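You operate a simulated robot arm through the tools that you are given. There is no shell and no other tool. Be economical: measure what you need, move in short steps, check, and stop when the job is done.

You are at the controls of a simulated two-armed robot. One attempt, no reset.

## Task
Clamp the cord in the grip block and prove it on the pull tester.
Fine: hold the block while you turn its knob tight, lay it in the forks, pull to the card's figure and hold, let the lever up, then stand it in the DONE tray. Set down upright: green grip block.

Only the result counts: the job must be done as asked and must still hold three seconds after the hand-in. Knocking over, shifting, dropping, spilling or breaking anything else fails it.

## Robot
Two 7-joint arms with fingered hands on one trunk, on a base that drives. Base frame: it is fixed to the floor where the robot stands at the start and does not move with it; the origin is under the middle of the robot, x ahead of it, y to its left, z up; the surface under the hand at the start is at about z = 0.88. Lengths are in m, angles in degrees, forces in N, time in s.
The left shoulder is at the start at [0.07, 0.145, 1.162], the right one opposite. With the tool pointing down near the work surface each hand reaches from about 0.42 to 0.8 m from the robot's upright axis, wherever it stands, measured 20 degrees to its own side. Places, roughly: done [0.7, -0.6, 0.9]; forks of the pull tester [0.5, -0.6, 0.9]; grip block knob [0.5, 0.1, 1]; pull card [0.6, -0.8, 0.9]. Payload 3.5 kg a hand.
The TCP of each hand is the grasp point between the finger pads, 0.025 m short of the fingertips. In the tool frame z runs along the fingers and y along their closing line. The gripper opens to 0.088 m. The gripper's body begins 0.029 m behind the TCP. The gripper is a hand of 4 fingers: y runs from the thumb to the fingers, the wrist lies at [-0.013, -0.097, -0.162] in the tool frame, and closing takes about 1.5 s.
Orientation is told as [roll, pitch, yaw] about the base's x, y, z axes, in that order, counted from this pose: with the fingers straight down and the wrist toward the robot, the tool's x, y and z point along [0, 1, 0], [1, 0, 0] and [0, 0, -1] of the base frame.

## Interface
- The arms move only by the tool nudge_tool. It takes "left_steps", "right_steps" or both (then of equal length, played together; a hand with none holds still); each is a list that holds one entry, the list of rows, each a list of 6 numbers: the shift along the tool's x, y, z in mm, then the turn, a rotation vector about the tool's x, y, z in degrees. In form: [[[tx, ty, tz, ax, ay, az], ...]]. A call has 1 to 8 rows; each row is the pose to reach, as a shift and turn from the pose commanded when the call began, along the tool's axes at that moment. "left_fingers" and "right_fingers" are, for a hand that has rows, the finger opening in mm, from 0 to 88, set as the call begins (left out, the last holds). Rows are played at 5 a second. More than 0.05 m and 8.6 degrees between two rows, or a gripper value outside its range, and nothing of the call is played. Where a pose cannot be reached the arm comes as near as it can. A force on the tool above 40 N (or 10 N above the force at the start of the call, whichever is more), or a blocked arm, ends the call early, and 0.2 s more pass. The fingers move at their own pace (about 0.045 m/s each) and stop on an object; they squeeze with about 28 N. The grip force told is the motor's: it shows also when the fingers shut on nothing. Time passes only in rows, and 0.2 s behind the last, so rows that repeat a pose let the fingers close. The reply holds the time, the measured pose of the TCP, the force on the tool along the base axes, the opening and the grip force, in the units named above and with some noise, with the torque about the TCP (base axes, N m) and any sound that the robot's microphone picked up.
- Cameras (640 x 400 px; columns grow to the right, rows downward): "scene" is now at [0.1216, -0.0484, 1.4705]; the picture's right is [-0.55, -0.84, 0.00], its down [-0.56, 0.37, -0.74] and it looks along [0.62, -0.40, -0.67] (base axes); focal length 264 px, centre (320, 200). "left" rides on the left gripper at [-0.064, -0.083, -0.098] in its tool frame; the picture's right is [-0.62, -0.37, 0.69], its down [0.71, -0.63, 0.30] and it looks along [0.32, 0.68, 0.65] (tool axes); focal length 265 px, centre (320, 200). "right" rides on the right gripper at [0.064, -0.083, -0.098] in its tool frame; the picture's right is [-0.62, 0.37, -0.69], its down [-0.71, -0.63, 0.31] and it looks along [-0.32, 0.68, 0.65] (tool axes); focal length 265 px, centre (320, 200). There is no depth. A picture from a camera that has moved, and an enlarged one, comes with that camera's place and axes in the base frame and with its lens.
- capture(camera): a new picture of that camera. The clock stands still meanwhile.
- lift_body(by): slides the trunk up (or, below 0, down) by that many m; the arms and the scene camera ride with it, the base frame stays. It gives what a move gives, with no picture.
- drive_base(legs): drives the robot by 1 to 6 legs, each [ahead, left, turn to the left] in m, m and degrees, along the robot's own axes; the way and the turn of a leg run together, so that a leg with both is an arc; at most 1.5 m and 180 degrees a leg. The arms and the cameras ride along, it lands a little off, and it stops where it bumps. It gives what a move gives.
- set_fingers(index, middle, ring, thumb_bend, thumb_turn, hand): sets how far each is bent, from 0 (flat) to 1 (curled in); at 0.3 the hand is open as for a grip, at 0.7 the pads meet at the TCP. One left out holds its place. A second passes; each finger stops where it meets its share of the squeeze, and holds until it gets a number again. A gripper value or a shape takes the hand back. It gives what a move gives, with no picture; readings hold the bend of each and the force on the fingers (four entries, about 0 where the hand has none), thumb and palm. thumb_turn goes from beside the hand (0) to across from the fingers (1), as for a grip.
- set_grasp(shape, hand): the hand has 4 fingers and takes this shape, open, in about a second: jaw (thumb against the fingers, like two jaws); tri (thumb and two fingers); tip (a fingertip pinch); poke (one finger out to press); point (the index stretched); flat (the hand flat); cup (the hand cupped); fist (a fist). The gripper value then closes the fingers along that shape, each until it touches; the sizes above hold for jaw. It gives what a move gives, with no picture.
- turn_head(pan, tilt): turns the head with the scene camera to pan (to the left, within 86 degrees either way) and tilt (down, from -29 to 69), counted from straight ahead of the robot. It gives what a move gives.
- close_up(camera, box): a new picture of the part [left, top, right, bottom] of that camera's present view, enlarged. The clock stands still meanwhile.
- hand_in(): hands the job in; it is judged then, once.

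Go step by step. Nothing tells you exact positions but the pictures and the camera data: compare them with the known pose of the tool, close in by small moves and look again before you grip or let go. The budget is 120 turns and 92 pictures, counting those below and the enlarged ones. Unless the task says otherwise, let go and move clear before handing in, and close with one line.

The tools are called after ">>>" as a command line: name --argument value ..., lists and objects as JSON in quotes. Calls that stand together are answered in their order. nudge_tool: Moves the arms, as the interface text tells. Its arguments: {"type":"object","properties":{"left_steps":{"type":"array"},"left_fingers":{"type":"number"},"right_steps":{"type":"array"},"right_fingers":{"type":"number"}},"required":[]} The other tools are called the same way: lift_body (by) slides the trunk up or down; set_grasp (shape, hand) gives the hand a shape; set_fingers (index, middle, ring, thumb_bend, thumb_turn, hand) moves the fingers one by one; drive_base (legs) drives the base; turn_head (pan, tilt) turns the head that bears the scene camera; capture (camera) takes a picture; close_up (camera, box) takes an enlarged picture of a part of a camera's view; hand_in () hands the job in.

At the start:

```text
time_s: 0.0
left_position: [0.5126, -0.0313, 1.234]
left_ee_rot: [0.0, 0.0, 0.0]
left_wrist_force: [-0.4, 0.0, 0.1]
left_torque: [0.05, -0.02, 0.01]
left_finger_gap: 0.0875
left_gripper_force: 0.1
left_shape: jaw
left_bend: [0.3, 0.3, 0.3, 0.3, 0.98]
left_finger forces: [0.0, 0.1, 0.0, 0.0, 0.0, 0.0]
right_position: [0.3637, -0.4277, 1.2768]
right_ee_rot: [-0.1, 0.0, -0.1]
right_wrist_force: [-0.1, 0.1, 0.3]
right_torque: [-0.01, -0.02, 0.02]
right_finger_gap: 0.0874
right_gripper_force: 0.0
right_shape: jaw
right_bend: [0.3, 0.3, 0.3, 0.3, 0.98]
right_finger forces: [0.0, 0.0, 0.0, 0.0, 0.0, 0.0]
trunk travel left (down, up): [-0.725, 0.115]
robot x, y, heading: [0.0024, -0.0031, -0.3]
head pan, tilt: [-33.0, 42.2]
```

scene: 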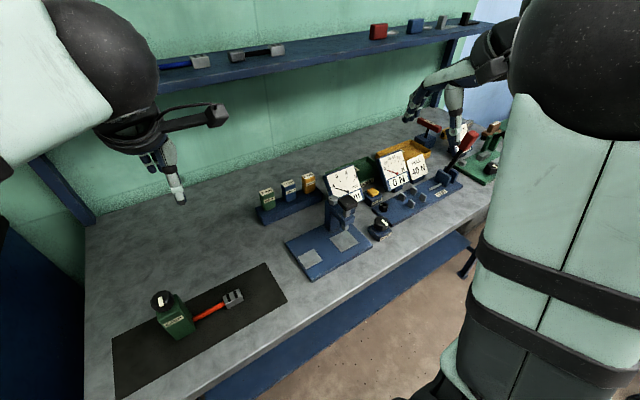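
right: 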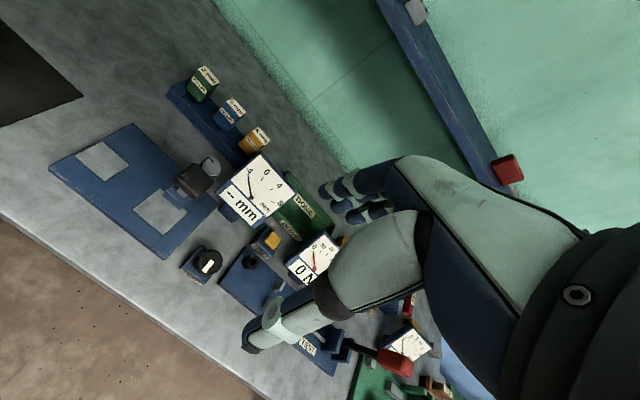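
left: 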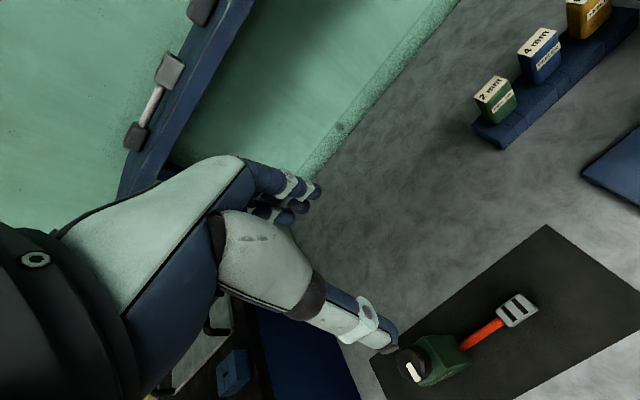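

I see a green grip block with a black knob and an orange cord on a dark mat, with the tester board further right. First I look closer at both.

>>> close_up --camera "scene" --box '[110, 260, 290, 372]'

>>> close_up --camera "scene" --box '[320, 110, 520, 235]'

>>> close_up --camera "right" --box '[160, 200, 480, 400]'

```text
3.56 times, centred on (200, 316) of scene
camera zoom: at [0.1216, -0.0484, 1.4705], right [-0.55, -0.84, 0.0], down [-0.56, 0.37, -0.74], along [0.62, -0.4, -0.67], focal length 940 px, centre (747, -212)
```

zoom: 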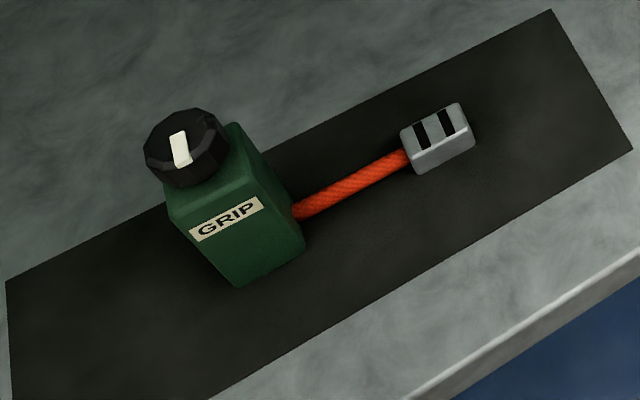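

```text
3.20 times, centred on (420, 172) of scene
camera zoom: at [0.1216, -0.0484, 1.4705], right [-0.55, -0.84, 0.0], down [-0.56, 0.37, -0.74], along [0.62, -0.4, -0.67], focal length 846 px, centre (0, 288)
```

zoom: 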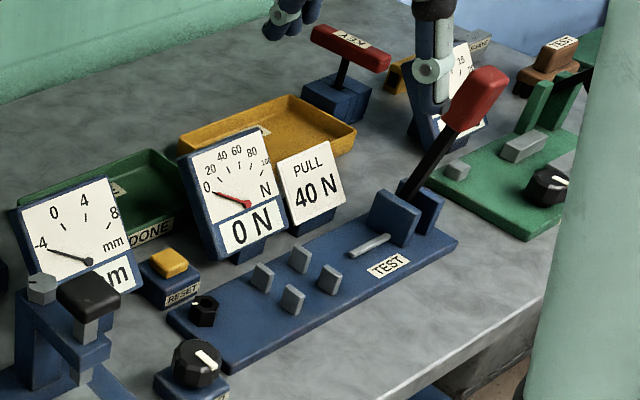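

```text
2.00 times, centred on (320, 300) of right
camera zoom: at [0.2808, -0.3615, 1.374], right [0.37, -0.62, 0.69], down [-0.63, -0.71, -0.3], along [0.68, -0.33, -0.65], focal length 531 px, centre (320, 0)
```

zoom: 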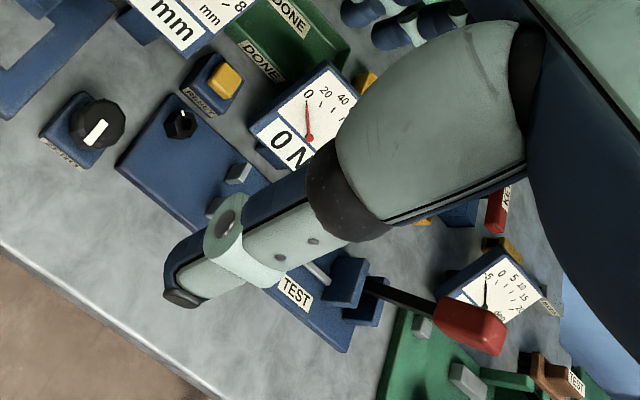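

The knob is near [0.49, 0.07, 1.0] and the cord end is toward -y. I swing the left hand out to the left of the block, turning its fingers to point right, which also gives its camera a good view.

>>> nudge_tool --left_steps '[[[40, 0, 0, 0, -8, 0], [80, -5, 0, 0, -16, 0], [120, -10, 10, 0, -24, 0], [160, -15, 20, 0, -32, 0], [200, -20, 30, 0, -40, 0], [240, -25, 45, 0, -48, 0], [270, -30, 60, 0, -56, 0], [290, -30, 80, 0, -64, 0]]]'

>>> capture --camera "left"

>>> turn_head --pan 5 --tilt 55

>>> capture --camera "scene"

```text
time_s: 1.8
left_position: [0.479, 0.2588, 1.1525]
left_ee_rot: [-64.2, 0.0, -0.1]
left_wrist_force: [-0.8, -0.3, 0.3]
left_torque: [-0.01, 0.03, -0.01]
left_finger_gap: 0.0875
left_gripper_force: 0.0
left_shape: jaw
left_bend: [0.3, 0.3, 0.3, 0.3, 0.98]
left_finger forces: [0.0, 0.1, 0.0, 0.1, 0.0, 0.0]
right_position: [0.3651, -0.4235, 1.2766]
right_ee_rot: [-0.1, 0.0, 0.0]
right_wrist_force: [0.1, -0.3, -0.2]
right_torque: [0.01, -0.04, -0.02]
right_finger_gap: 0.0877
right_gripper_force: 0.1
right_shape: jaw
right_bend: [0.3, 0.3, 0.3, 0.3, 0.98]
right_finger forces: [0.0, 0.0, 0.1, 0.0, 0.0, 0.0]
trunk travel left (down, up): [-0.725, 0.115]
robot x, y, heading: [0.0013, -0.0008, 0.1]
head pan, tilt: [-33.0, 42.2]
```

```text
85 pictures are left
camera left: at [0.3966, 0.3196, 1.2544], right [-0.37, -0.89, 0.26], down [-0.63, 0.04, -0.78], along [0.68, -0.45, -0.58], focal length 265 px, centre (320, 200)
```

left: 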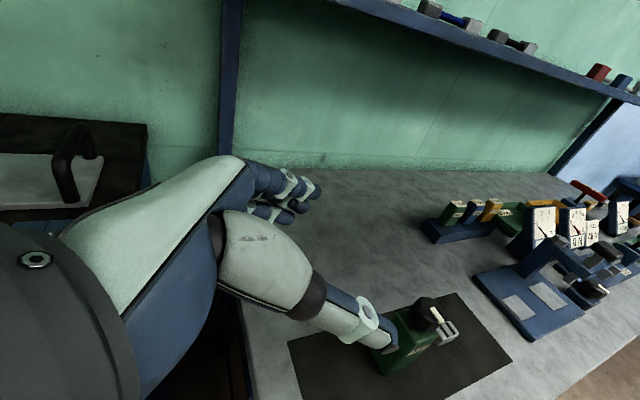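

```text
time_s: 2.8
left_position: [0.4803, 0.2569, 1.154]
left_ee_rot: [-63.9, 0.0, 0.0]
left_wrist_force: [-0.2, 0.2, 0.5]
left_torque: [-0.03, -0.01, -0.02]
left_finger_gap: 0.0878
left_gripper_force: 0.1
left_shape: jaw
left_bend: [0.3, 0.3, 0.3, 0.3, 0.98]
left_finger forces: [0.0, 0.0, 0.1, 0.0, 0.1, 0.0]
right_position: [0.3639, -0.4259, 1.2763]
right_ee_rot: [-0.2, -0.1, -0.2]
right_wrist_force: [-1.6, -0.4, 0.2]
right_torque: [0.04, 0.01, 0.0]
right_finger_gap: 0.0875
right_gripper_force: 0.1
right_shape: jaw
right_bend: [0.3, 0.3, 0.3, 0.3, 0.98]
right_finger forces: [0.0, 0.0, 0.0, 0.1, 0.0, 0.1]
trunk travel left (down, up): [-0.725, 0.115]
robot x, y, heading: [-0.0018, 0.0016, -0.0]
head pan, tilt: [5.0, 55.0]
```

```text
84 pictures are left
camera scene: at [0.1234, 0.0036, 1.453], right [0.09, -1.0, 0.0], down [-0.82, -0.07, -0.57], along [0.57, 0.05, -0.82], focal length 264 px, centre (320, 200)
```

scene: 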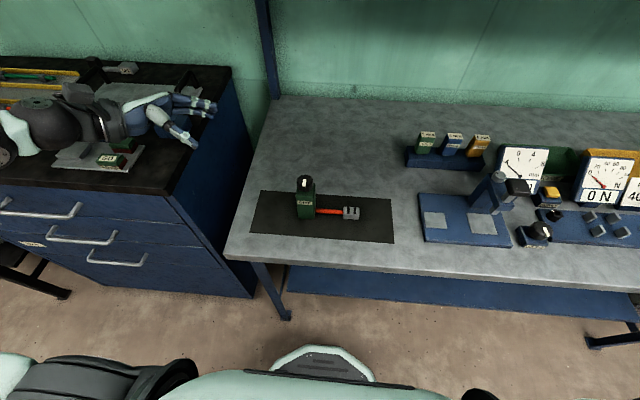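

>>> close_up --camera "scene" --box '[240, 160, 400, 260]'

>>> close_up --camera "left" --box '[340, 275, 500, 375]'

>>> close_up --camera "scene" --box '[480, 140, 640, 240]'

```text
4.00 times, centred on (320, 210) of scene
camera zoom: at [0.1234, 0.0036, 1.453], right [0.09, -1.0, 0.0], down [-0.82, -0.07, -0.57], along [0.57, 0.05, -0.82], focal length 1057 px, centre (320, 160)
```

zoom: 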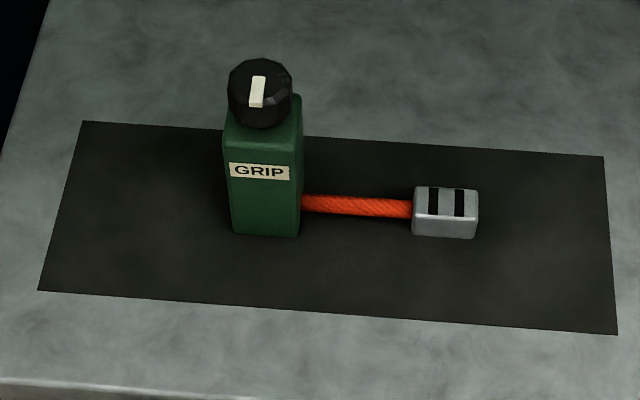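

```text
4.00 times, centred on (420, 325) of left
camera zoom: at [0.3965, 0.3176, 1.2554], right [-0.37, -0.89, 0.25], down [-0.63, 0.04, -0.78], along [0.68, -0.45, -0.58], focal length 1062 px, centre (-80, -300)
```

zoom: 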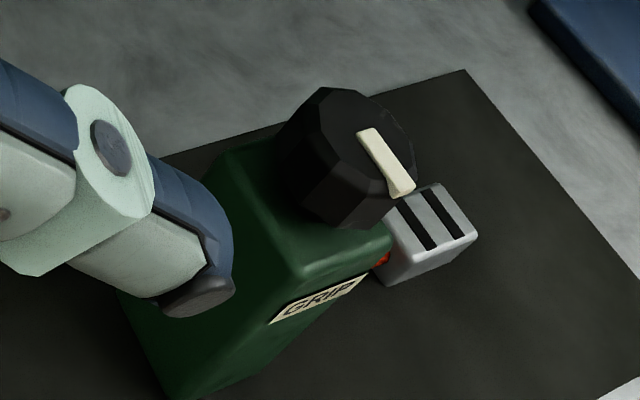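

```text
4.00 times, centred on (560, 190) of scene
camera zoom: at [0.1234, 0.0036, 1.453], right [0.09, -1.0, 0.0], down [-0.82, -0.07, -0.57], along [0.57, 0.05, -0.82], focal length 1057 px, centre (-640, 240)
```

zoom: 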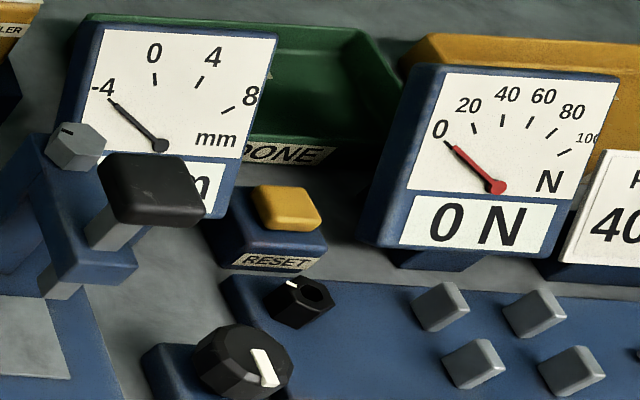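

The block measures about 40 x 40 x 95 mm centred at (0.479, 0.067), its cord leaves low on the -y side, and the knob sits on top at z 0.98–1.0. I bring the left hand level beside it.

>>> nudge_tool --left_steps '[[[30, -1, 24, 0, -5, 0], [60, -1, 48, 0, -10, 0], [90, -1, 72, 0, -15, 0], [120, -1, 96, 0, -20, 0], [150, -1, 120, 0, -26, 0], [175, -1, 141, 0, -26, 0], [175, -1, 141, 0, -26, 0]]]'

>>> close_up --camera "scene" --box '[160, 110, 400, 260]'

>>> capture --camera "left"

```text
time_s: 4.4
left_position: [0.4819, 0.2077, 0.9354]
left_ee_rot: [-90.1, 0.0, -0.1]
left_wrist_force: [-0.5, -0.5, 0.7]
left_torque: [0.05, 0.03, -0.02]
left_finger_gap: 0.0875
left_gripper_force: 0.1
left_shape: jaw
left_bend: [0.3, 0.3, 0.3, 0.3, 0.98]
left_finger forces: [0.0, 0.1, 0.1, 0.1, 0.0, 0.0]
right_position: [0.3634, -0.4267, 1.2743]
right_ee_rot: [-0.1, -0.1, -0.2]
right_wrist_force: [0.1, 0.2, 0.3]
right_torque: [0.03, 0.0, 0.0]
right_finger_gap: 0.0877
right_gripper_force: 0.0
right_shape: jaw
right_bend: [0.3, 0.3, 0.3, 0.3, 0.98]
right_finger forces: [0.1, 0.0, 0.0, 0.0, 0.1, 0.0]
trunk travel left (down, up): [-0.725, 0.115]
robot x, y, heading: [-0.0008, -0.0001, -0.1]
head pan, tilt: [5.0, 55.0]
```

```text
2.67 times, centred on (280, 185) of scene
camera zoom: at [0.1229, 0.0036, 1.453], right [0.09, -1.0, 0.0], down [-0.82, -0.07, -0.57], along [0.57, 0.05, -0.82], focal length 705 px, centre (427, 240)
```

zoom: 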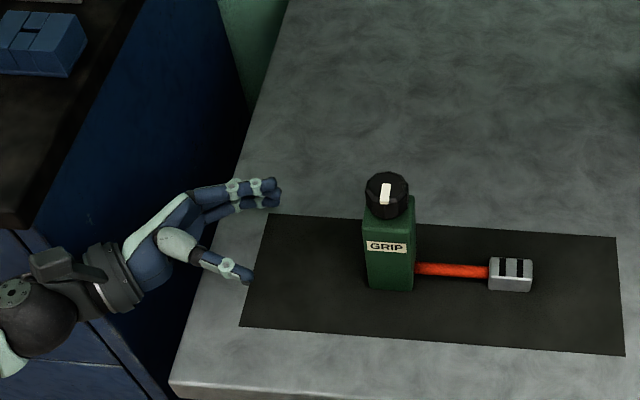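

```text
79 pictures are left
camera left: at [0.398, 0.3065, 0.999], right [-0.37, -0.69, 0.62], down [-0.63, -0.31, -0.71], along [0.68, -0.65, -0.32], focal length 265 px, centre (320, 200)
```

left: 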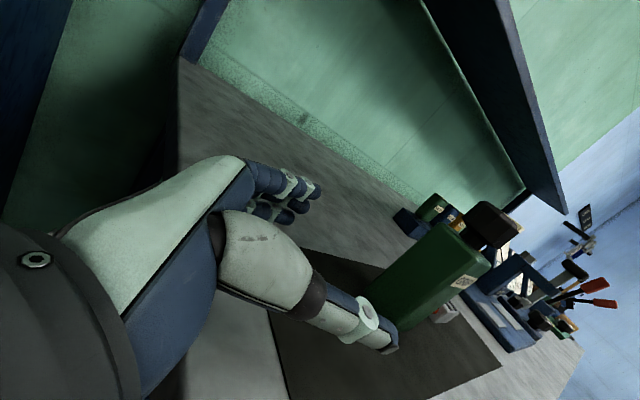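

The left hand is level with the block and clear. I advance around it and close.

>>> nudge_tool --left_steps '[[[0, -2, 35, 0, 0, 0], [2, -2, 70, 0, 0, 0], [4, -2, 100, 0, 0, 0], [4, -2, 125, 0, 0, 0], [4, -2, 138, 0, 0, 0], [4, -2, 138, 0, 0, 0]]]'

>>> close_up --camera "scene" --box '[220, 150, 380, 250]'

```text
time_s: 5.8
left_position: [0.4798, 0.0697, 0.9319]
left_ee_rot: [-90.1, 0.0, -0.1]
left_wrist_force: [0.3, 0.2, 1.1]
left_torque: [-0.03, 0.03, -0.03]
left_finger_gap: 0.0876
left_gripper_force: 0.0
left_shape: jaw
left_bend: [0.3, 0.3, 0.3, 0.3, 0.98]
left_finger forces: [0.0, 0.0, 0.0, 0.1, 0.1, 0.1]
right_position: [0.3645, -0.4262, 1.2763]
right_ee_rot: [-0.1, 0.0, -0.1]
right_wrist_force: [-0.6, 0.6, -0.4]
right_torque: [0.02, 0.01, -0.01]
right_finger_gap: 0.0876
right_gripper_force: 0.0
right_shape: jaw
right_bend: [0.3, 0.3, 0.3, 0.3, 0.98]
right_finger forces: [0.0, 0.1, 0.0, 0.0, 0.1, 0.1]
trunk travel left (down, up): [-0.725, 0.115]
robot x, y, heading: [-0.003, -0.0001, 0.1]
head pan, tilt: [5.0, 55.0]
```

```text
4.00 times, centred on (300, 200) of scene
camera zoom: at [0.1233, 0.0038, 1.453], right [0.09, -1.0, 0.0], down [-0.82, -0.07, -0.57], along [0.57, 0.05, -0.82], focal length 1057 px, centre (400, 200)
```

zoom: 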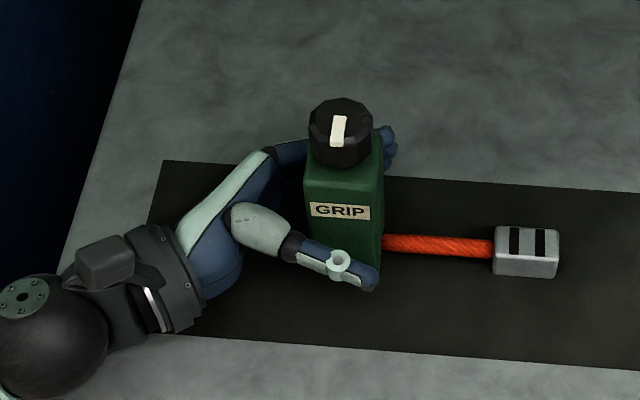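

>>> nudge_tool --left_steps '[[[0, 0, 0, 0, 0, 0], [0, 0, 0, 0, 0, 0], [0, 0, 0, 0, 0, 0], [0, 0, 0, 0, 0, 0], [0, 0, 0, 0, 0, 0], [0, 0, 0, 0, 0, 0], [0, 0, 0, 0, 0, 0], [0, 0, 0, 0, 0, 0]]]' --left_fingers 10

>>> close_up --camera "scene" --box '[220, 150, 380, 250]'

```text
time_s: 7.6
left_position: [0.4811, 0.069, 0.9312]
left_ee_rot: [-90.1, 0.0, -0.1]
left_wrist_force: [-0.2, -0.4, -0.7]
left_torque: [-0.01, -0.08, -0.03]
left_finger_gap: 0.0362
left_gripper_force: 27.5
left_shape: jaw
left_bend: [0.74, 0.48, 0.45, 0.72, 1.0]
left_finger forces: [14.1, 8.0, 3.6, 0.0, 25.5, 0.0]
right_position: [0.3628, -0.4255, 1.276]
right_ee_rot: [-0.1, -0.1, -0.1]
right_wrist_force: [0.3, -0.1, -0.5]
right_torque: [0.02, 0.02, 0.02]
right_finger_gap: 0.0876
right_gripper_force: 0.1
right_shape: jaw
right_bend: [0.3, 0.3, 0.3, 0.3, 0.98]
right_finger forces: [0.0, 0.0, 0.0, 0.0, 0.1, 0.1]
trunk travel left (down, up): [-0.725, 0.115]
robot x, y, heading: [0.0022, -0.0018, -0.1]
head pan, tilt: [5.0, 55.0]
```

```text
4.00 times, centred on (300, 200) of scene
camera zoom: at [0.1235, 0.0033, 1.453], right [0.09, -1.0, 0.0], down [-0.82, -0.07, -0.57], along [0.57, 0.05, -0.82], focal length 1057 px, centre (400, 200)
```

zoom: 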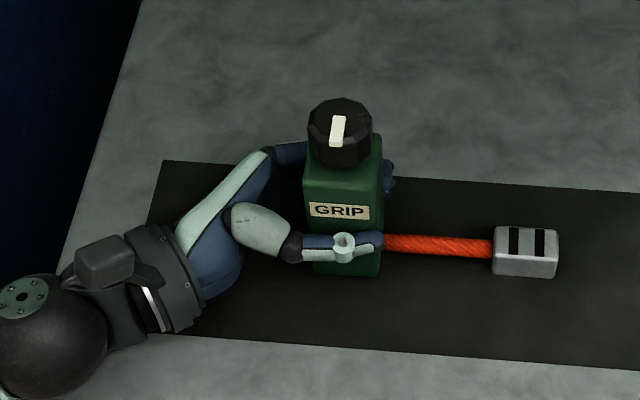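

The left hand holds the block at about 27 N. Next I bring the right hand over the knob with its fingers down.

>>> nudge_tool --right_steps '[[[48, 10, 10, 0, 0, -8], [96, 25, 20, 0, 0, -16], [144, 40, 30, 0, 0, -24], [192, 55, 40, 0, 0, -32], [240, 70, 50, 0, 0, -40], [288, 85, 60, 0, 0, -48], [336, 100, 65, 0, 0, -56], [382, 114, 70, 0, 0, -64]]]'

>>> capture --camera "scene"

```text
refused: row 2 steps farther than a row can; nothing moved
```

```text
76 pictures are left
camera scene: at [0.1235, 0.0033, 1.453], right [0.09, -1.0, 0.0], down [-0.82, -0.07, -0.57], along [0.57, 0.05, -0.82], focal length 264 px, centre (320, 200)
```

scene: 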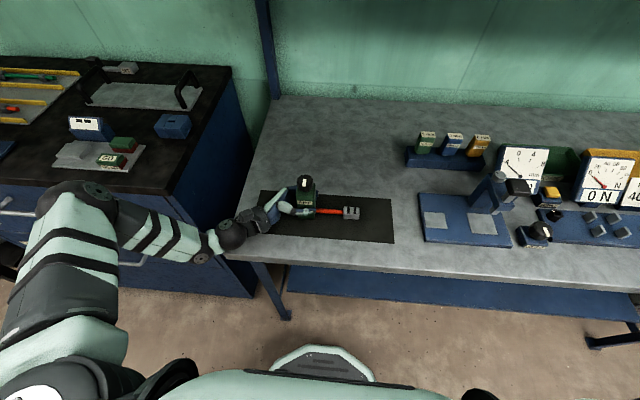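

>>> nudge_tool --right_steps '[[[44, 10, 5, 0, 0, -8], [88, 22, 12, 0, 0, -16], [132, 34, 20, 0, 0, -24], [176, 46, 28, 0, 0, -32], [220, 58, 36, 0, 0, -40], [264, 70, 44, 0, 0, -48], [308, 82, 52, 0, 0, -56], [352, 94, 60, 0, 0, -64]]]'

>>> capture --camera "scene"

```text
time_s: 9.4
left_position: [0.4806, 0.0691, 0.9313]
left_ee_rot: [-90.1, 0.0, -0.2]
left_wrist_force: [-0.5, -0.5, 0.5]
left_torque: [0.0, -0.07, -0.02]
left_finger_gap: 0.0362
left_gripper_force: 27.9
left_shape: jaw
left_bend: [0.74, 0.48, 0.45, 0.72, 1.0]
left_finger forces: [14.0, 7.7, 3.5, 0.0, 26.4, 0.0]
right_position: [0.4609, -0.0731, 1.2143]
right_ee_rot: [0.0, 0.0, 64.1]
right_wrist_force: [-0.3, 0.2, 0.3]
right_torque: [0.01, 0.01, 0.0]
right_finger_gap: 0.0878
right_gripper_force: 0.2
right_shape: jaw
right_bend: [0.3, 0.3, 0.3, 0.3, 0.98]
right_finger forces: [0.0, 0.1, 0.0, 0.0, 0.1, 0.0]
trunk travel left (down, up): [-0.725, 0.115]
robot x, y, heading: [0.0, -0.004, -0.0]
head pan, tilt: [5.0, 55.0]
```

```text
75 pictures are left
camera scene: at [0.1248, 0.0042, 1.4529], right [0.09, -1.0, 0.0], down [-0.82, -0.07, -0.57], along [0.57, 0.05, -0.82], focal length 264 px, centre (320, 200)
```

scene: 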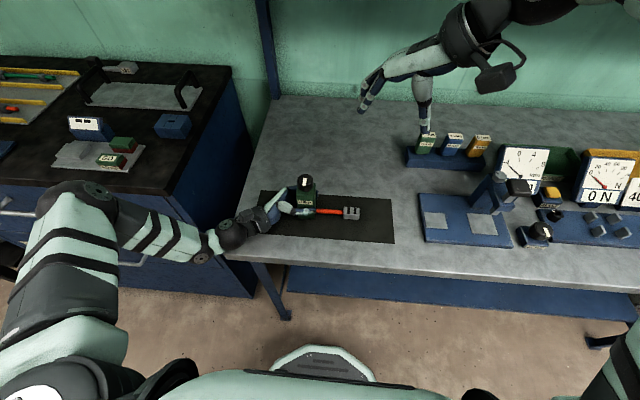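

>>> nudge_tool --right_steps '[[[9, 27, 30, 0, 0, -4], [18, 54, 60, 0, 0, -8], [27, 82, 85, 0, 0, -12], [36, 109, 110, 0, 0, -16], [45, 136, 140, 0, 0, -16], [45, 136, 140, 0, 0, -16]]]'

>>> close_up --camera "scene" --box '[220, 130, 380, 230]'

>>> capture --camera "right"

```text
time_s: 10.8
left_position: [0.479, 0.0698, 0.9313]
left_ee_rot: [-89.9, 0.0, 0.1]
left_wrist_force: [-0.3, -0.1, -0.3]
left_torque: [0.0, -0.09, 0.03]
left_finger_gap: 0.0363
left_gripper_force: 27.7
left_shape: jaw
left_bend: [0.74, 0.48, 0.45, 0.72, 1.0]
left_finger forces: [14.4, 8.0, 4.1, 0.1, 26.5, 0.0]
right_position: [0.4801, 0.0652, 1.0813]
right_ee_rot: [-0.3, -0.7, 79.6]
right_wrist_force: [0.2, -0.4, -0.3]
right_torque: [0.01, 0.0, -0.01]
right_finger_gap: 0.0876
right_gripper_force: 0.0
right_shape: jaw
right_bend: [0.3, 0.3, 0.3, 0.3, 0.98]
right_finger forces: [0.0, 0.0, 0.0, 0.1, 0.0, 0.0]
trunk travel left (down, up): [-0.725, 0.115]
robot x, y, heading: [0.002, -0.0026, -0.1]
head pan, tilt: [5.0, 55.0]
```

```text
4.00 times, centred on (300, 180) of scene
camera zoom: at [0.1231, 0.0035, 1.453], right [0.09, -1.0, 0.0], down [-0.82, -0.07, -0.57], along [0.57, 0.05, -0.82], focal length 1057 px, centre (400, 280)
```

zoom: 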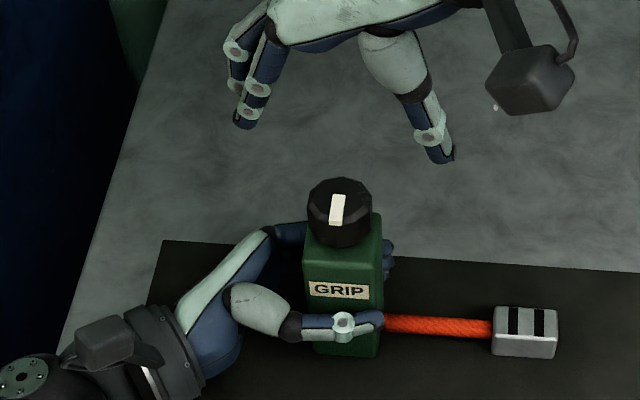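

```text
73 pictures are left
camera right: at [0.4015, -0.0056, 1.1786], right [0.67, 0.24, 0.7], down [0.59, -0.74, -0.31], along [0.45, 0.62, -0.64], focal length 265 px, centre (320, 200)
```

right: 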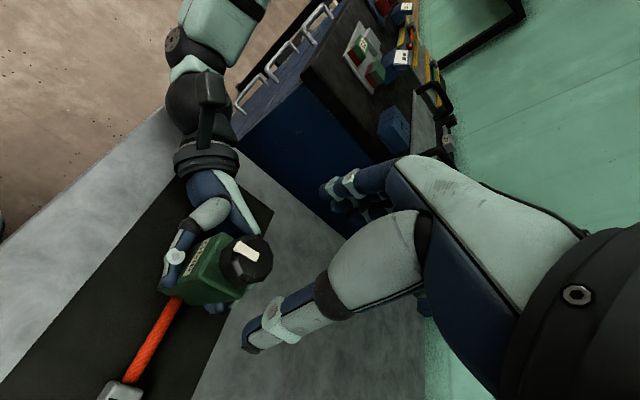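

The right fingers straddle the knob; I descend so the fingertips end just above the block's top, then check.

>>> nudge_tool --right_steps '[[[0, 5, 25, 0, 0, 0], [0, 6, 50, 0, 0, 0], [0, 6, 66, 0, 0, 0], [0, 6, 73, 0, 0, 0], [0, 6, 73, 0, 0, 0]]]'

>>> close_up --camera "scene" --box '[220, 130, 380, 230]'

>>> close_up --camera "right" --box '[120, 150, 440, 350]'

```text
time_s: 12.0
left_position: [0.4794, 0.0688, 0.9305]
left_ee_rot: [-90.1, 0.0, 0.0]
left_wrist_force: [-0.2, 0.4, 0.0]
left_torque: [0.0, -0.07, 0.02]
left_finger_gap: 0.0362
left_gripper_force: 27.9
left_shape: jaw
left_bend: [0.74, 0.48, 0.45, 0.72, 1.0]
left_finger forces: [14.1, 8.1, 4.2, 0.0, 26.7, 0.1]
right_position: [0.4847, 0.0695, 1.0055]
right_ee_rot: [0.1, -0.9, 79.1]
right_wrist_force: [-0.2, -0.4, -0.7]
right_torque: [-0.01, -0.01, -0.02]
right_finger_gap: 0.0874
right_gripper_force: 0.0
right_shape: jaw
right_bend: [0.3, 0.3, 0.3, 0.3, 0.98]
right_finger forces: [0.1, 0.0, 0.0, 0.0, 0.0, 0.0]
trunk travel left (down, up): [-0.725, 0.115]
robot x, y, heading: [0.0012, -0.0005, 0.1]
head pan, tilt: [5.0, 55.0]
```

```text
4.00 times, centred on (300, 180) of scene
camera zoom: at [0.1234, 0.0038, 1.453], right [0.09, -1.0, 0.0], down [-0.82, -0.07, -0.57], along [0.57, 0.05, -0.82], focal length 1057 px, centre (400, 280)
```

zoom: 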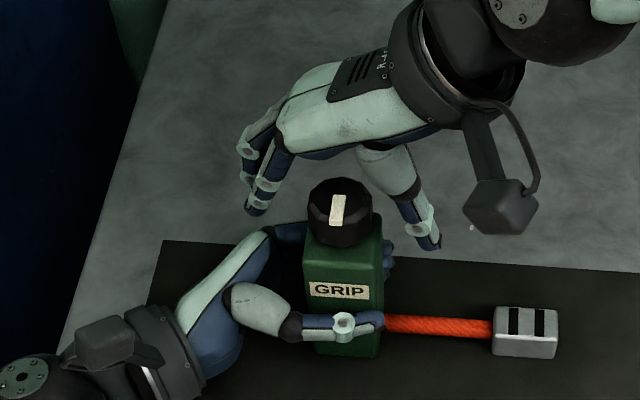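

```text
2.00 times, centred on (280, 250) of right
camera zoom: at [0.4051, -0.0008, 1.1034], right [0.68, 0.23, 0.7], down [0.58, -0.75, -0.32], along [0.45, 0.62, -0.64], focal length 531 px, centre (400, 100)
```

zoom: 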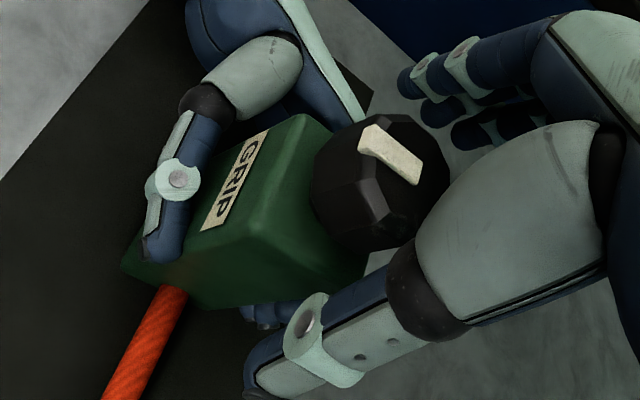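

>>> nudge_tool --right_steps '[[[0, 0, 0, 0, 0, 0], [0, 0, 0, 0, 0, 0], [0, 0, 0, 0, 0, 0], [0, 0, 0, 0, 0, 0], [0, 0, 0, 0, 0, 0], [0, 0, 0, 0, 0, 0], [0, 0, 0, 0, 0, 0], [0, 0, 0, 0, 0, 0]]]' --right_fingers 10

>>> close_up --camera "scene" --box '[240, 140, 360, 215]'

```text
time_s: 13.8
left_position: [0.4807, 0.0701, 0.9318]
left_ee_rot: [-90.2, 0.0, 0.1]
left_wrist_force: [-2.1, 5.9, 4.3]
left_torque: [-0.06, -0.18, 0.05]
left_finger_gap: 0.0363
left_gripper_force: 28.2
left_shape: jaw
left_bend: [0.74, 0.48, 0.45, 0.72, 1.0]
left_finger forces: [14.3, 8.3, 4.3, 0.0, 28.1, 0.0]
right_position: [0.484, 0.0699, 1.0036]
right_ee_rot: [0.3, -0.7, 79.0]
right_wrist_force: [1.6, -7.1, -4.1]
right_torque: [-0.31, 0.04, -0.02]
right_finger_gap: 0.0222
right_gripper_force: 27.7
right_shape: jaw
right_bend: [0.74, 0.64, 0.65, 0.75, 1.0]
right_finger forces: [16.3, 6.9, 0.0, 0.0, 33.7, 0.0]
trunk travel left (down, up): [-0.725, 0.115]
robot x, y, heading: [0.0019, 0.0004, -0.0]
head pan, tilt: [5.0, 55.0]
```

```text
5.33 times, centred on (300, 178) of scene
camera zoom: at [0.1245, 0.0037, 1.4529], right [0.09, -1.0, 0.0], down [-0.82, -0.07, -0.57], along [0.57, 0.05, -0.82], focal length 1410 px, centre (427, 320)
```

zoom: 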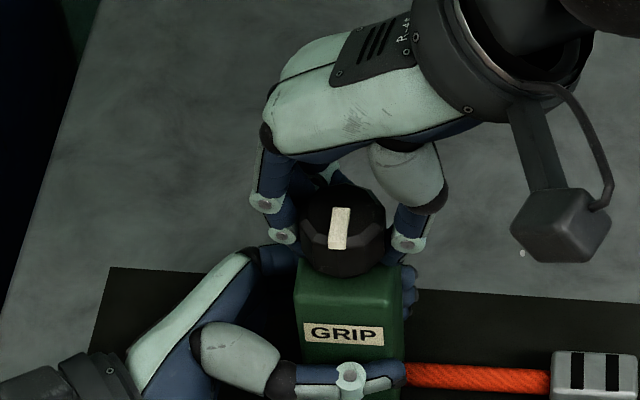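

The fingers caught the knob behind its centre (gap 22 mm). I reopen, shift about 10 mm toward the robot and close again.

>>> nudge_tool --right_steps '[[[0, 0, 0, 0, 0, 0], [0, 0, 0, 0, 0, 0], [0, 0, 0, 0, 0, 0], [0, 0, 0, 0, 0, 0], [5, -1, 0, 0, 0, 0], [10, -2, 0, 0, 0, 0], [10, -2, 0, 0, 0, 0]]]' --right_fingers 75

>>> nudge_tool --right_steps '[[[0, 0, 0, 0, 0, 0], [0, 0, 0, 0, 0, 0], [0, 0, 0, 0, 0, 0], [0, 0, 0, 0, 0, 0], [0, 0, 0, 0, 0, 0], [0, 0, 0, 0, 0, 0], [0, 0, 0, 0, 0, 0], [0, 0, 0, 0, 0, 0]]]' --right_fingers 10

>>> close_up --camera "scene" --box '[240, 140, 360, 215]'

```text
time_s: 15.4
left_position: [0.4792, 0.0687, 0.931]
left_ee_rot: [-90.0, 0.0, 0.1]
left_wrist_force: [-0.9, -0.5, -0.1]
left_torque: [-0.03, -0.08, 0.01]
left_finger_gap: 0.0361
left_gripper_force: 28.2
left_shape: jaw
left_bend: [0.74, 0.48, 0.45, 0.72, 1.0]
left_finger forces: [14.8, 8.4, 3.8, 0.0, 27.2, 0.0]
right_position: [0.4742, 0.0659, 0.9995]
right_ee_rot: [1.1, -0.6, 78.6]
right_wrist_force: [-0.4, 0.2, 0.9]
right_torque: [0.0, 0.0, 0.0]
right_finger_gap: 0.0747
right_gripper_force: 0.0
right_shape: jaw
right_bend: [0.28, 0.33, 0.31, 0.43, 0.99]
right_finger forces: [0.1, 0.0, 0.1, 0.1, 0.0, 0.0]
trunk travel left (down, up): [-0.725, 0.115]
robot x, y, heading: [0.0003, 0.0026, 0.1]
head pan, tilt: [5.0, 55.0]
```

```text
time_s: 17.2
left_position: [0.4807, 0.07, 0.9317]
left_ee_rot: [-90.1, -0.1, 0.1]
left_wrist_force: [-0.9, 3.0, 4.9]
left_torque: [-0.12, -0.08, -0.04]
left_finger_gap: 0.0362
left_gripper_force: 28.0
left_shape: jaw
left_bend: [0.74, 0.49, 0.46, 0.72, 1.0]
left_finger forces: [15.4, 7.4, 3.4, 0.1, 27.2, 0.0]
right_position: [0.4757, 0.0689, 1.0043]
right_ee_rot: [0.6, -1.0, 78.8]
right_wrist_force: [0.8, -2.2, -4.5]
right_torque: [-0.13, 0.07, 0.02]
right_finger_gap: 0.0258
right_gripper_force: 27.9
right_shape: jaw
right_bend: [0.75, 0.51, 0.55, 0.77, 1.0]
right_finger forces: [17.3, 5.7, 3.5, 0.0, 28.9, 0.0]
trunk travel left (down, up): [-0.725, 0.115]
robot x, y, heading: [0.0015, 0.0021, 0.0]
head pan, tilt: [5.0, 55.0]
```

```text
5.33 times, centred on (300, 178) of scene
camera zoom: at [0.1244, 0.0037, 1.4529], right [0.09, -1.0, 0.0], down [-0.82, -0.07, -0.57], along [0.57, 0.05, -0.82], focal length 1410 px, centre (427, 320)
```

zoom: 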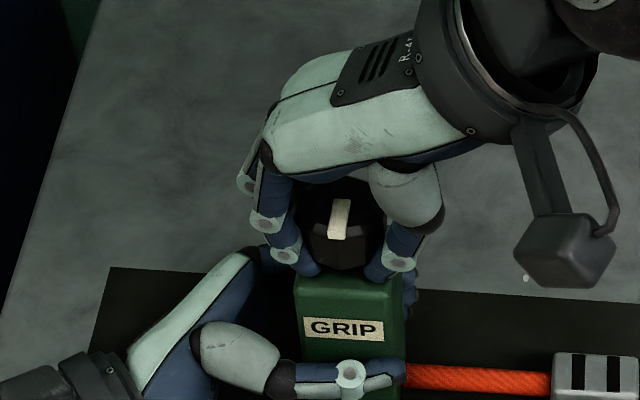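

All fingers now hold the knob. I turn it clockwise about its axis, watching torque and sound.

>>> nudge_tool --right_steps '[[[0.2, 0.7, 0, 0, 0, 8], [0.4, 1.4, 0, 0, 0, 16], [0.4, 2.1, 0, 0, 0, 24], [0.3, 2.8, 0, 0, 0, 32], [0.2, 3.5, 0, 0, 0, 40], [0, 4.1, 0, 0, 0, 48], [-0.4, 4.8, 0, 0, 0, 56], [-0.8, 5.3, 0, 0, 0, 64]]]'

>>> close_up --camera "scene" --box '[240, 140, 360, 215]'

```text
time_s: 19.0
left_position: [0.4811, 0.069, 0.9353]
left_ee_rot: [-90.6, -0.6, 0.1]
left_wrist_force: [2.8, -3.8, 25.6]
left_torque: [-0.38, -0.4, -0.28]
left_finger_gap: 0.0363
left_gripper_force: 28.2
left_shape: jaw
left_bend: [0.73, 0.48, 0.46, 0.74, 0.95]
left_finger forces: [15.8, 7.2, 3.2, 0.1, 26.5, 0.1]
right_position: [0.4837, 0.0679, 1.0182]
right_ee_rot: [3.7, -0.4, 13.0]
right_wrist_force: [-2.8, 3.6, -26.1]
right_torque: [0.03, 0.6, 0.31]
right_finger_gap: 0.0252
right_gripper_force: 28.0
right_shape: jaw
right_bend: [0.75, 0.5, 0.52, 0.77, 1.0]
right_finger forces: [17.2, 12.9, 9.4, 0.0, 55.9, 0.1]
trunk travel left (down, up): [-0.725, 0.115]
robot x, y, heading: [0.0025, -0.0002, 0.1]
head pan, tilt: [5.0, 55.0]
```

```text
5.33 times, centred on (300, 178) of scene
camera zoom: at [0.1235, 0.0037, 1.453], right [0.09, -1.0, 0.0], down [-0.82, -0.07, -0.57], along [0.57, 0.05, -0.82], focal length 1410 px, centre (427, 320)
```

zoom: 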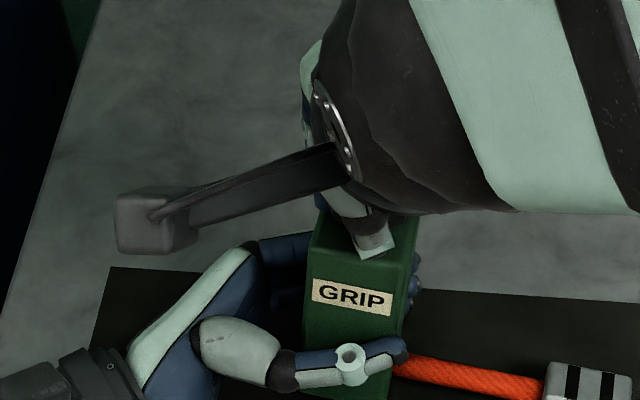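

The hand turned to yaw 13 but rode up some and pulled on the block. I let go of the knob and check where its pointer is.

>>> nudge_tool --right_steps '[[[0, 0, 0, 0, 0, 0], [0, 0, 0, 0, 0, 0], [0, 0, 0, 0, 0, 0], [0, 0, 0, 0, 0, 0], [0, 0, -10, 0, 0, 0], [0, 0, -30, 0, 0, 0], [0, 0, -50, 0, 0, 0]]]' --right_fingers 80

>>> close_up --camera "scene" --box '[240, 140, 360, 215]'

>>> capture --camera "right"

```text
time_s: 20.6
left_position: [0.4793, 0.0694, 0.9312]
left_ee_rot: [-89.9, 0.1, 0.0]
left_wrist_force: [0.0, -0.1, -4.5]
left_torque: [0.01, 0.03, 0.01]
left_finger_gap: 0.0361
left_gripper_force: 27.8
left_shape: jaw
left_bend: [0.74, 0.48, 0.48, 0.74, 0.97]
left_finger forces: [15.9, 9.3, 4.6, 0.0, 29.4, 0.0]
right_position: [0.4693, 0.0812, 1.0517]
right_ee_rot: [-0.3, -0.2, 16.3]
right_wrist_force: [0.5, -0.7, 0.3]
right_torque: [0.02, -0.01, -0.02]
right_finger_gap: 0.08
right_gripper_force: 0.0
right_shape: jaw
right_bend: [0.31, 0.32, 0.3, 0.32, 0.98]
right_finger forces: [0.1, 0.0, 0.1, 0.1, 0.0, 0.0]
trunk travel left (down, up): [-0.725, 0.115]
robot x, y, heading: [0.0009, 0.0015, 0.1]
head pan, tilt: [5.0, 55.0]
```

```text
5.33 times, centred on (300, 178) of scene
camera zoom: at [0.1235, 0.004, 1.4529], right [0.09, -1.0, 0.0], down [-0.82, -0.07, -0.57], along [0.57, 0.05, -0.82], focal length 1410 px, centre (427, 320)
```

zoom: 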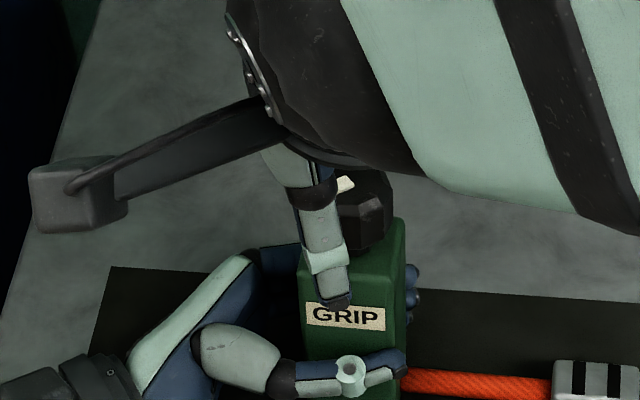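

```text
66 pictures are left
camera right: at [0.3705, 0.1199, 1.1499], right [0.53, -0.49, 0.7], down [-0.4, -0.86, -0.3], along [0.75, -0.12, -0.65], focal length 265 px, centre (320, 200)
```

right: 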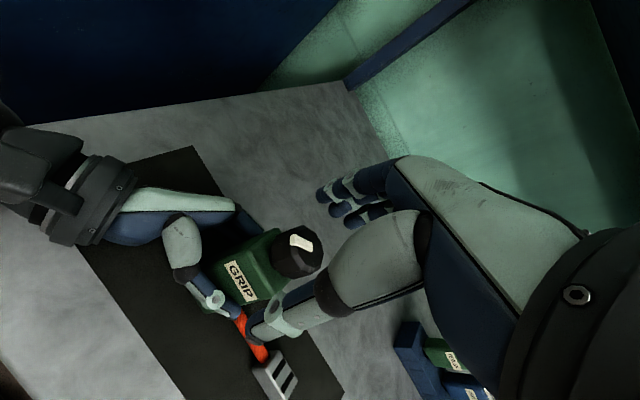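

The knob turned clockwise roughly 45–60°. I return the raised hand to yaw 84 for another stroke.

>>> nudge_tool --right_steps '[[[-1, 1, -5, 0, 0, -8.5], [-3, 2, -5, 0, 0, -17], [-5, 3, -5, 0, 0, -25.5], [-7, 4, -5, 0, 0, -34], [-9, 5, -5, 0, 0, -42.5], [-11, 6, -5, 0, 0, -51], [-13, 6, -5, 0, 0, -59.5], [-13, 6, -5, 0, 0, -68]]]'

>>> close_up --camera "scene" --box '[240, 140, 360, 215]'

```text
time_s: 22.4
left_position: [0.4818, 0.0698, 0.9303]
left_ee_rot: [-90.0, 0.1, -0.1]
left_wrist_force: [-0.1, 0.5, -5.3]
left_torque: [0.03, -0.01, 0.01]
left_finger_gap: 0.0361
left_gripper_force: 27.7
left_shape: jaw
left_bend: [0.74, 0.48, 0.48, 0.74, 0.97]
left_finger forces: [16.0, 9.4, 4.8, 0.0, 29.3, 0.0]
right_position: [0.481, 0.0672, 1.0575]
right_ee_rot: [0.0, 0.1, 84.1]
right_wrist_force: [0.0, -0.9, -0.8]
right_torque: [-0.03, 0.01, -0.03]
right_finger_gap: 0.0802
right_gripper_force: 0.0
right_shape: jaw
right_bend: [0.31, 0.32, 0.3, 0.32, 0.98]
right_finger forces: [0.0, 0.1, 0.0, 0.1, 0.0, 0.0]
trunk travel left (down, up): [-0.725, 0.115]
robot x, y, heading: [-0.0024, -0.0012, -0.1]
head pan, tilt: [5.0, 55.0]
```

```text
5.33 times, centred on (300, 178) of scene
camera zoom: at [0.1253, 0.0036, 1.4528], right [0.09, -1.0, 0.0], down [-0.82, -0.07, -0.57], along [0.57, 0.05, -0.82], focal length 1410 px, centre (427, 320)
```

zoom: 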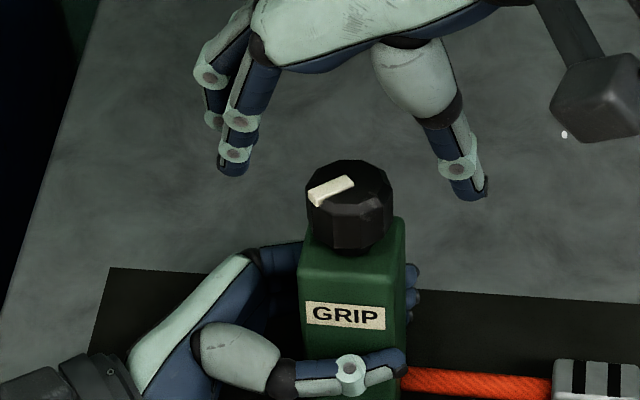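

>>> close_up --camera "scene" --box '[276, 160, 372, 220]'

>>> capture --camera "left"

>>> capture --camera "right"

```text
6.67 times, centred on (324, 190) of scene
camera zoom: at [0.1253, 0.0036, 1.4528], right [0.09, -1.0, 0.0], down [-0.82, -0.07, -0.57], along [0.57, 0.05, -0.82], focal length 1762 px, centre (293, 267)
```

zoom: 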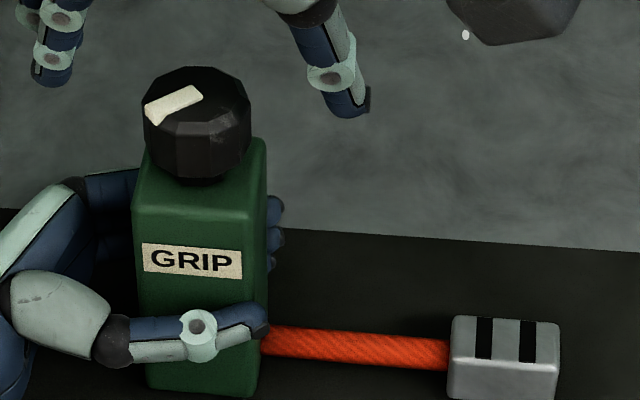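

```text
63 pictures are left
camera left: at [0.3977, 0.1684, 0.9957], right [-0.37, -0.69, 0.62], down [-0.63, -0.3, -0.71], along [0.68, -0.65, -0.33], focal length 265 px, centre (320, 200)
```

left: 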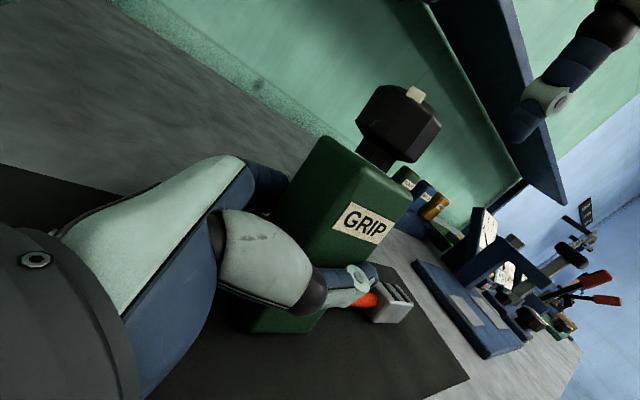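

```text
62 pictures are left
camera right: at [0.4085, -0.009, 1.1551], right [0.66, 0.3, 0.69], down [0.65, -0.7, -0.3], along [0.39, 0.65, -0.65], focal length 265 px, centre (320, 200)
```

right: 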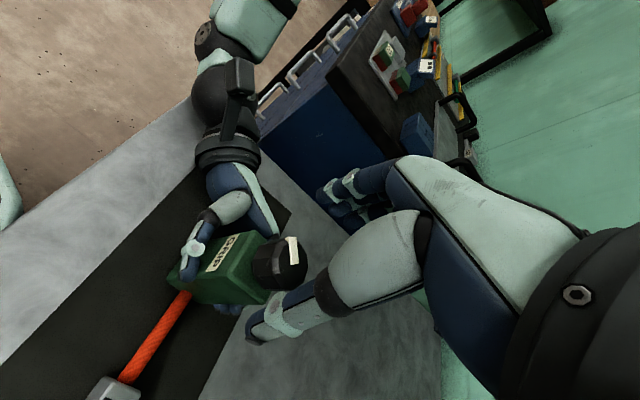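

The block tilted ~5° back in the left grip because the right arm strayed near yaw 15. I'll use a better range, so I try yaw 110 in the air, and lower the left hand slightly to square the block on the mat.

>>> nudge_tool --right_steps '[[[0, 2, 0, 0, 0, -8], [0, 2, 0, 0, 0, -16], [0, 2, 0, 0, 0, -24], [0, 2, 0, 0, 0, -32], [0, 2, 0, 0, 0, -32]]]' --left_steps '[[[1, 0, 0, 0, 0, 0], [2, 0, 0, 0, 0, 0], [3, 0, 0, 0, 0, 0], [4, 0, 0, 0, 0, 0], [4, 0, 0, 0, 0, 0]]]'

>>> close_up --camera "scene" --box '[260, 155, 372, 225]'

```text
time_s: 23.6
left_position: [0.4798, 0.0693, 0.9291]
left_ee_rot: [-90.0, -0.3, 0.1]
left_wrist_force: [-0.4, 0.6, 3.4]
left_torque: [-0.07, -0.07, 0.01]
left_finger_gap: 0.0363
left_gripper_force: 27.6
left_shape: jaw
left_bend: [0.74, 0.48, 0.48, 0.74, 0.97]
left_finger forces: [15.3, 8.8, 4.4, 0.1, 29.9, 0.0]
right_position: [0.4779, 0.0697, 1.0573]
right_ee_rot: [-0.1, 0.1, 116.1]
right_wrist_force: [-0.5, 0.4, -0.3]
right_torque: [0.0, 0.01, 0.02]
right_finger_gap: 0.0798
right_gripper_force: 0.0
right_shape: jaw
right_bend: [0.31, 0.32, 0.3, 0.32, 0.98]
right_finger forces: [0.0, 0.1, 0.0, 0.1, 0.0, 0.1]
trunk travel left (down, up): [-0.725, 0.115]
robot x, y, heading: [0.0008, -0.0002, 0.1]
head pan, tilt: [5.0, 55.0]
```

```text
5.71 times, centred on (316, 190) of scene
camera zoom: at [0.122, 0.0034, 1.4534], right [0.09, -1.0, 0.0], down [-0.82, -0.07, -0.57], along [0.57, 0.05, -0.82], focal length 1510 px, centre (343, 257)
```

zoom: 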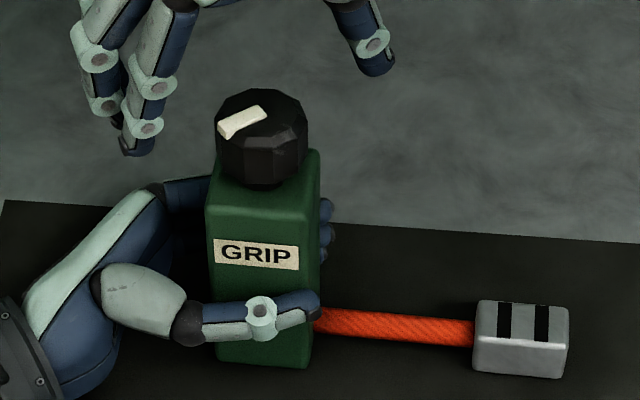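

Reach at yaw 116 is fine. The knob centre is now near (0.489, 0.068), so I correct, descend and grip.

>>> nudge_tool --right_steps '[[[-5, -4, 10, 0, 0, 0], [-9, -7, 25, 0, 0, 0], [-9, -7, 40, 0, 0, 0], [-9, -7, 47, 0, 0, 0], [-9, -7, 47, 0, 0, 0]]]'

>>> close_up --camera "scene" --box '[260, 145, 372, 215]'

```text
time_s: 24.8
left_position: [0.4794, 0.0703, 0.928]
left_ee_rot: [-90.0, -0.3, 0.0]
left_wrist_force: [-1.5, 0.2, 6.5]
left_torque: [-0.12, -0.11, 0.02]
left_finger_gap: 0.0359
left_gripper_force: 28.0
left_shape: jaw
left_bend: [0.74, 0.48, 0.48, 0.74, 0.97]
left_finger forces: [15.2, 8.9, 4.6, 0.0, 29.9, 0.0]
right_position: [0.49, 0.0647, 1.0123]
right_ee_rot: [-0.2, 0.1, 116.0]
right_wrist_force: [0.0, -0.7, 0.3]
right_torque: [-0.02, -0.01, 0.01]
right_finger_gap: 0.0799
right_gripper_force: 0.0
right_shape: jaw
right_bend: [0.31, 0.32, 0.3, 0.32, 0.98]
right_finger forces: [0.1, 0.0, 0.0, 0.1, 0.0, 0.0]
trunk travel left (down, up): [-0.725, 0.115]
robot x, y, heading: [-0.0003, -0.0014, -0.3]
head pan, tilt: [5.0, 55.0]
```

```text
5.71 times, centred on (316, 180) of scene
camera zoom: at [0.1219, 0.0032, 1.4533], right [0.09, -1.0, 0.0], down [-0.82, -0.07, -0.57], along [0.57, 0.05, -0.82], focal length 1510 px, centre (343, 314)
```

zoom: 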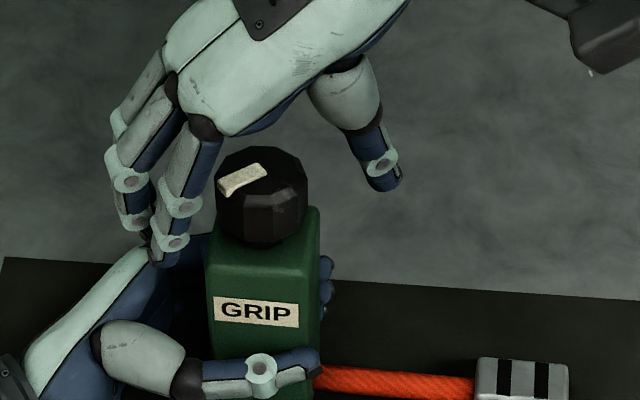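

>>> nudge_tool --right_steps '[[[3, 4, 1, 0, 0, 0], [3, 4, 2, 0, 0, 0], [3, 4, 2, 0, 0, 0], [3, 4, 2, 0, 0, 0], [3, 4, 2, 0, 0, 0], [3, 4, 2, 0, 0, 0], [3, 4, 2, 0, 0, 0], [3, 4, 2, 0, 0, 0]]]' --right_fingers 10

>>> close_up --camera "scene" --box '[260, 145, 372, 215]'

```text
time_s: 26.6
left_position: [0.4788, 0.0693, 0.9277]
left_ee_rot: [-90.1, -0.3, 0.0]
left_wrist_force: [-1.8, 3.7, 8.5]
left_torque: [-0.13, -0.13, 0.05]
left_finger_gap: 0.0362
left_gripper_force: 28.1
left_shape: jaw
left_bend: [0.74, 0.48, 0.47, 0.74, 0.97]
left_finger forces: [15.1, 8.3, 3.9, 0.1, 30.2, 0.0]
right_position: [0.486, 0.0676, 1.0095]
right_ee_rot: [0.0, 0.1, 115.8]
right_wrist_force: [2.2, -4.2, -7.9]
right_torque: [-0.13, -0.06, 0.05]
right_finger_gap: 0.0241
right_gripper_force: 28.1
right_shape: jaw
right_bend: [0.74, 0.57, 0.63, 0.74, 1.0]
right_finger forces: [13.5, 6.5, 3.5, 0.0, 26.1, 0.1]
trunk travel left (down, up): [-0.725, 0.115]
robot x, y, heading: [-0.0021, 0.0001, 0.1]
head pan, tilt: [5.0, 55.0]
```

```text
5.71 times, centred on (316, 180) of scene
camera zoom: at [0.1218, 0.0029, 1.4531], right [0.09, -1.0, 0.0], down [-0.82, -0.07, -0.57], along [0.57, 0.05, -0.82], focal length 1510 px, centre (343, 314)
```

zoom: 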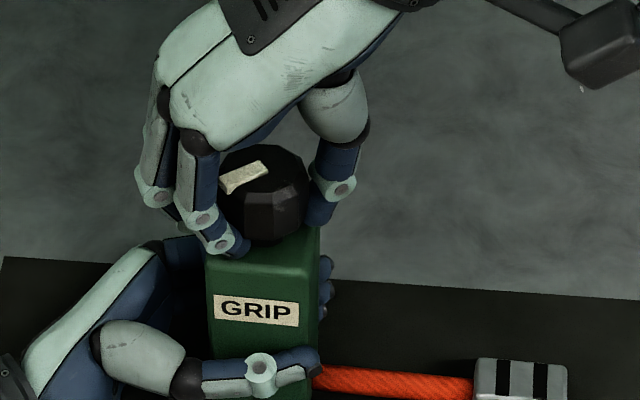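

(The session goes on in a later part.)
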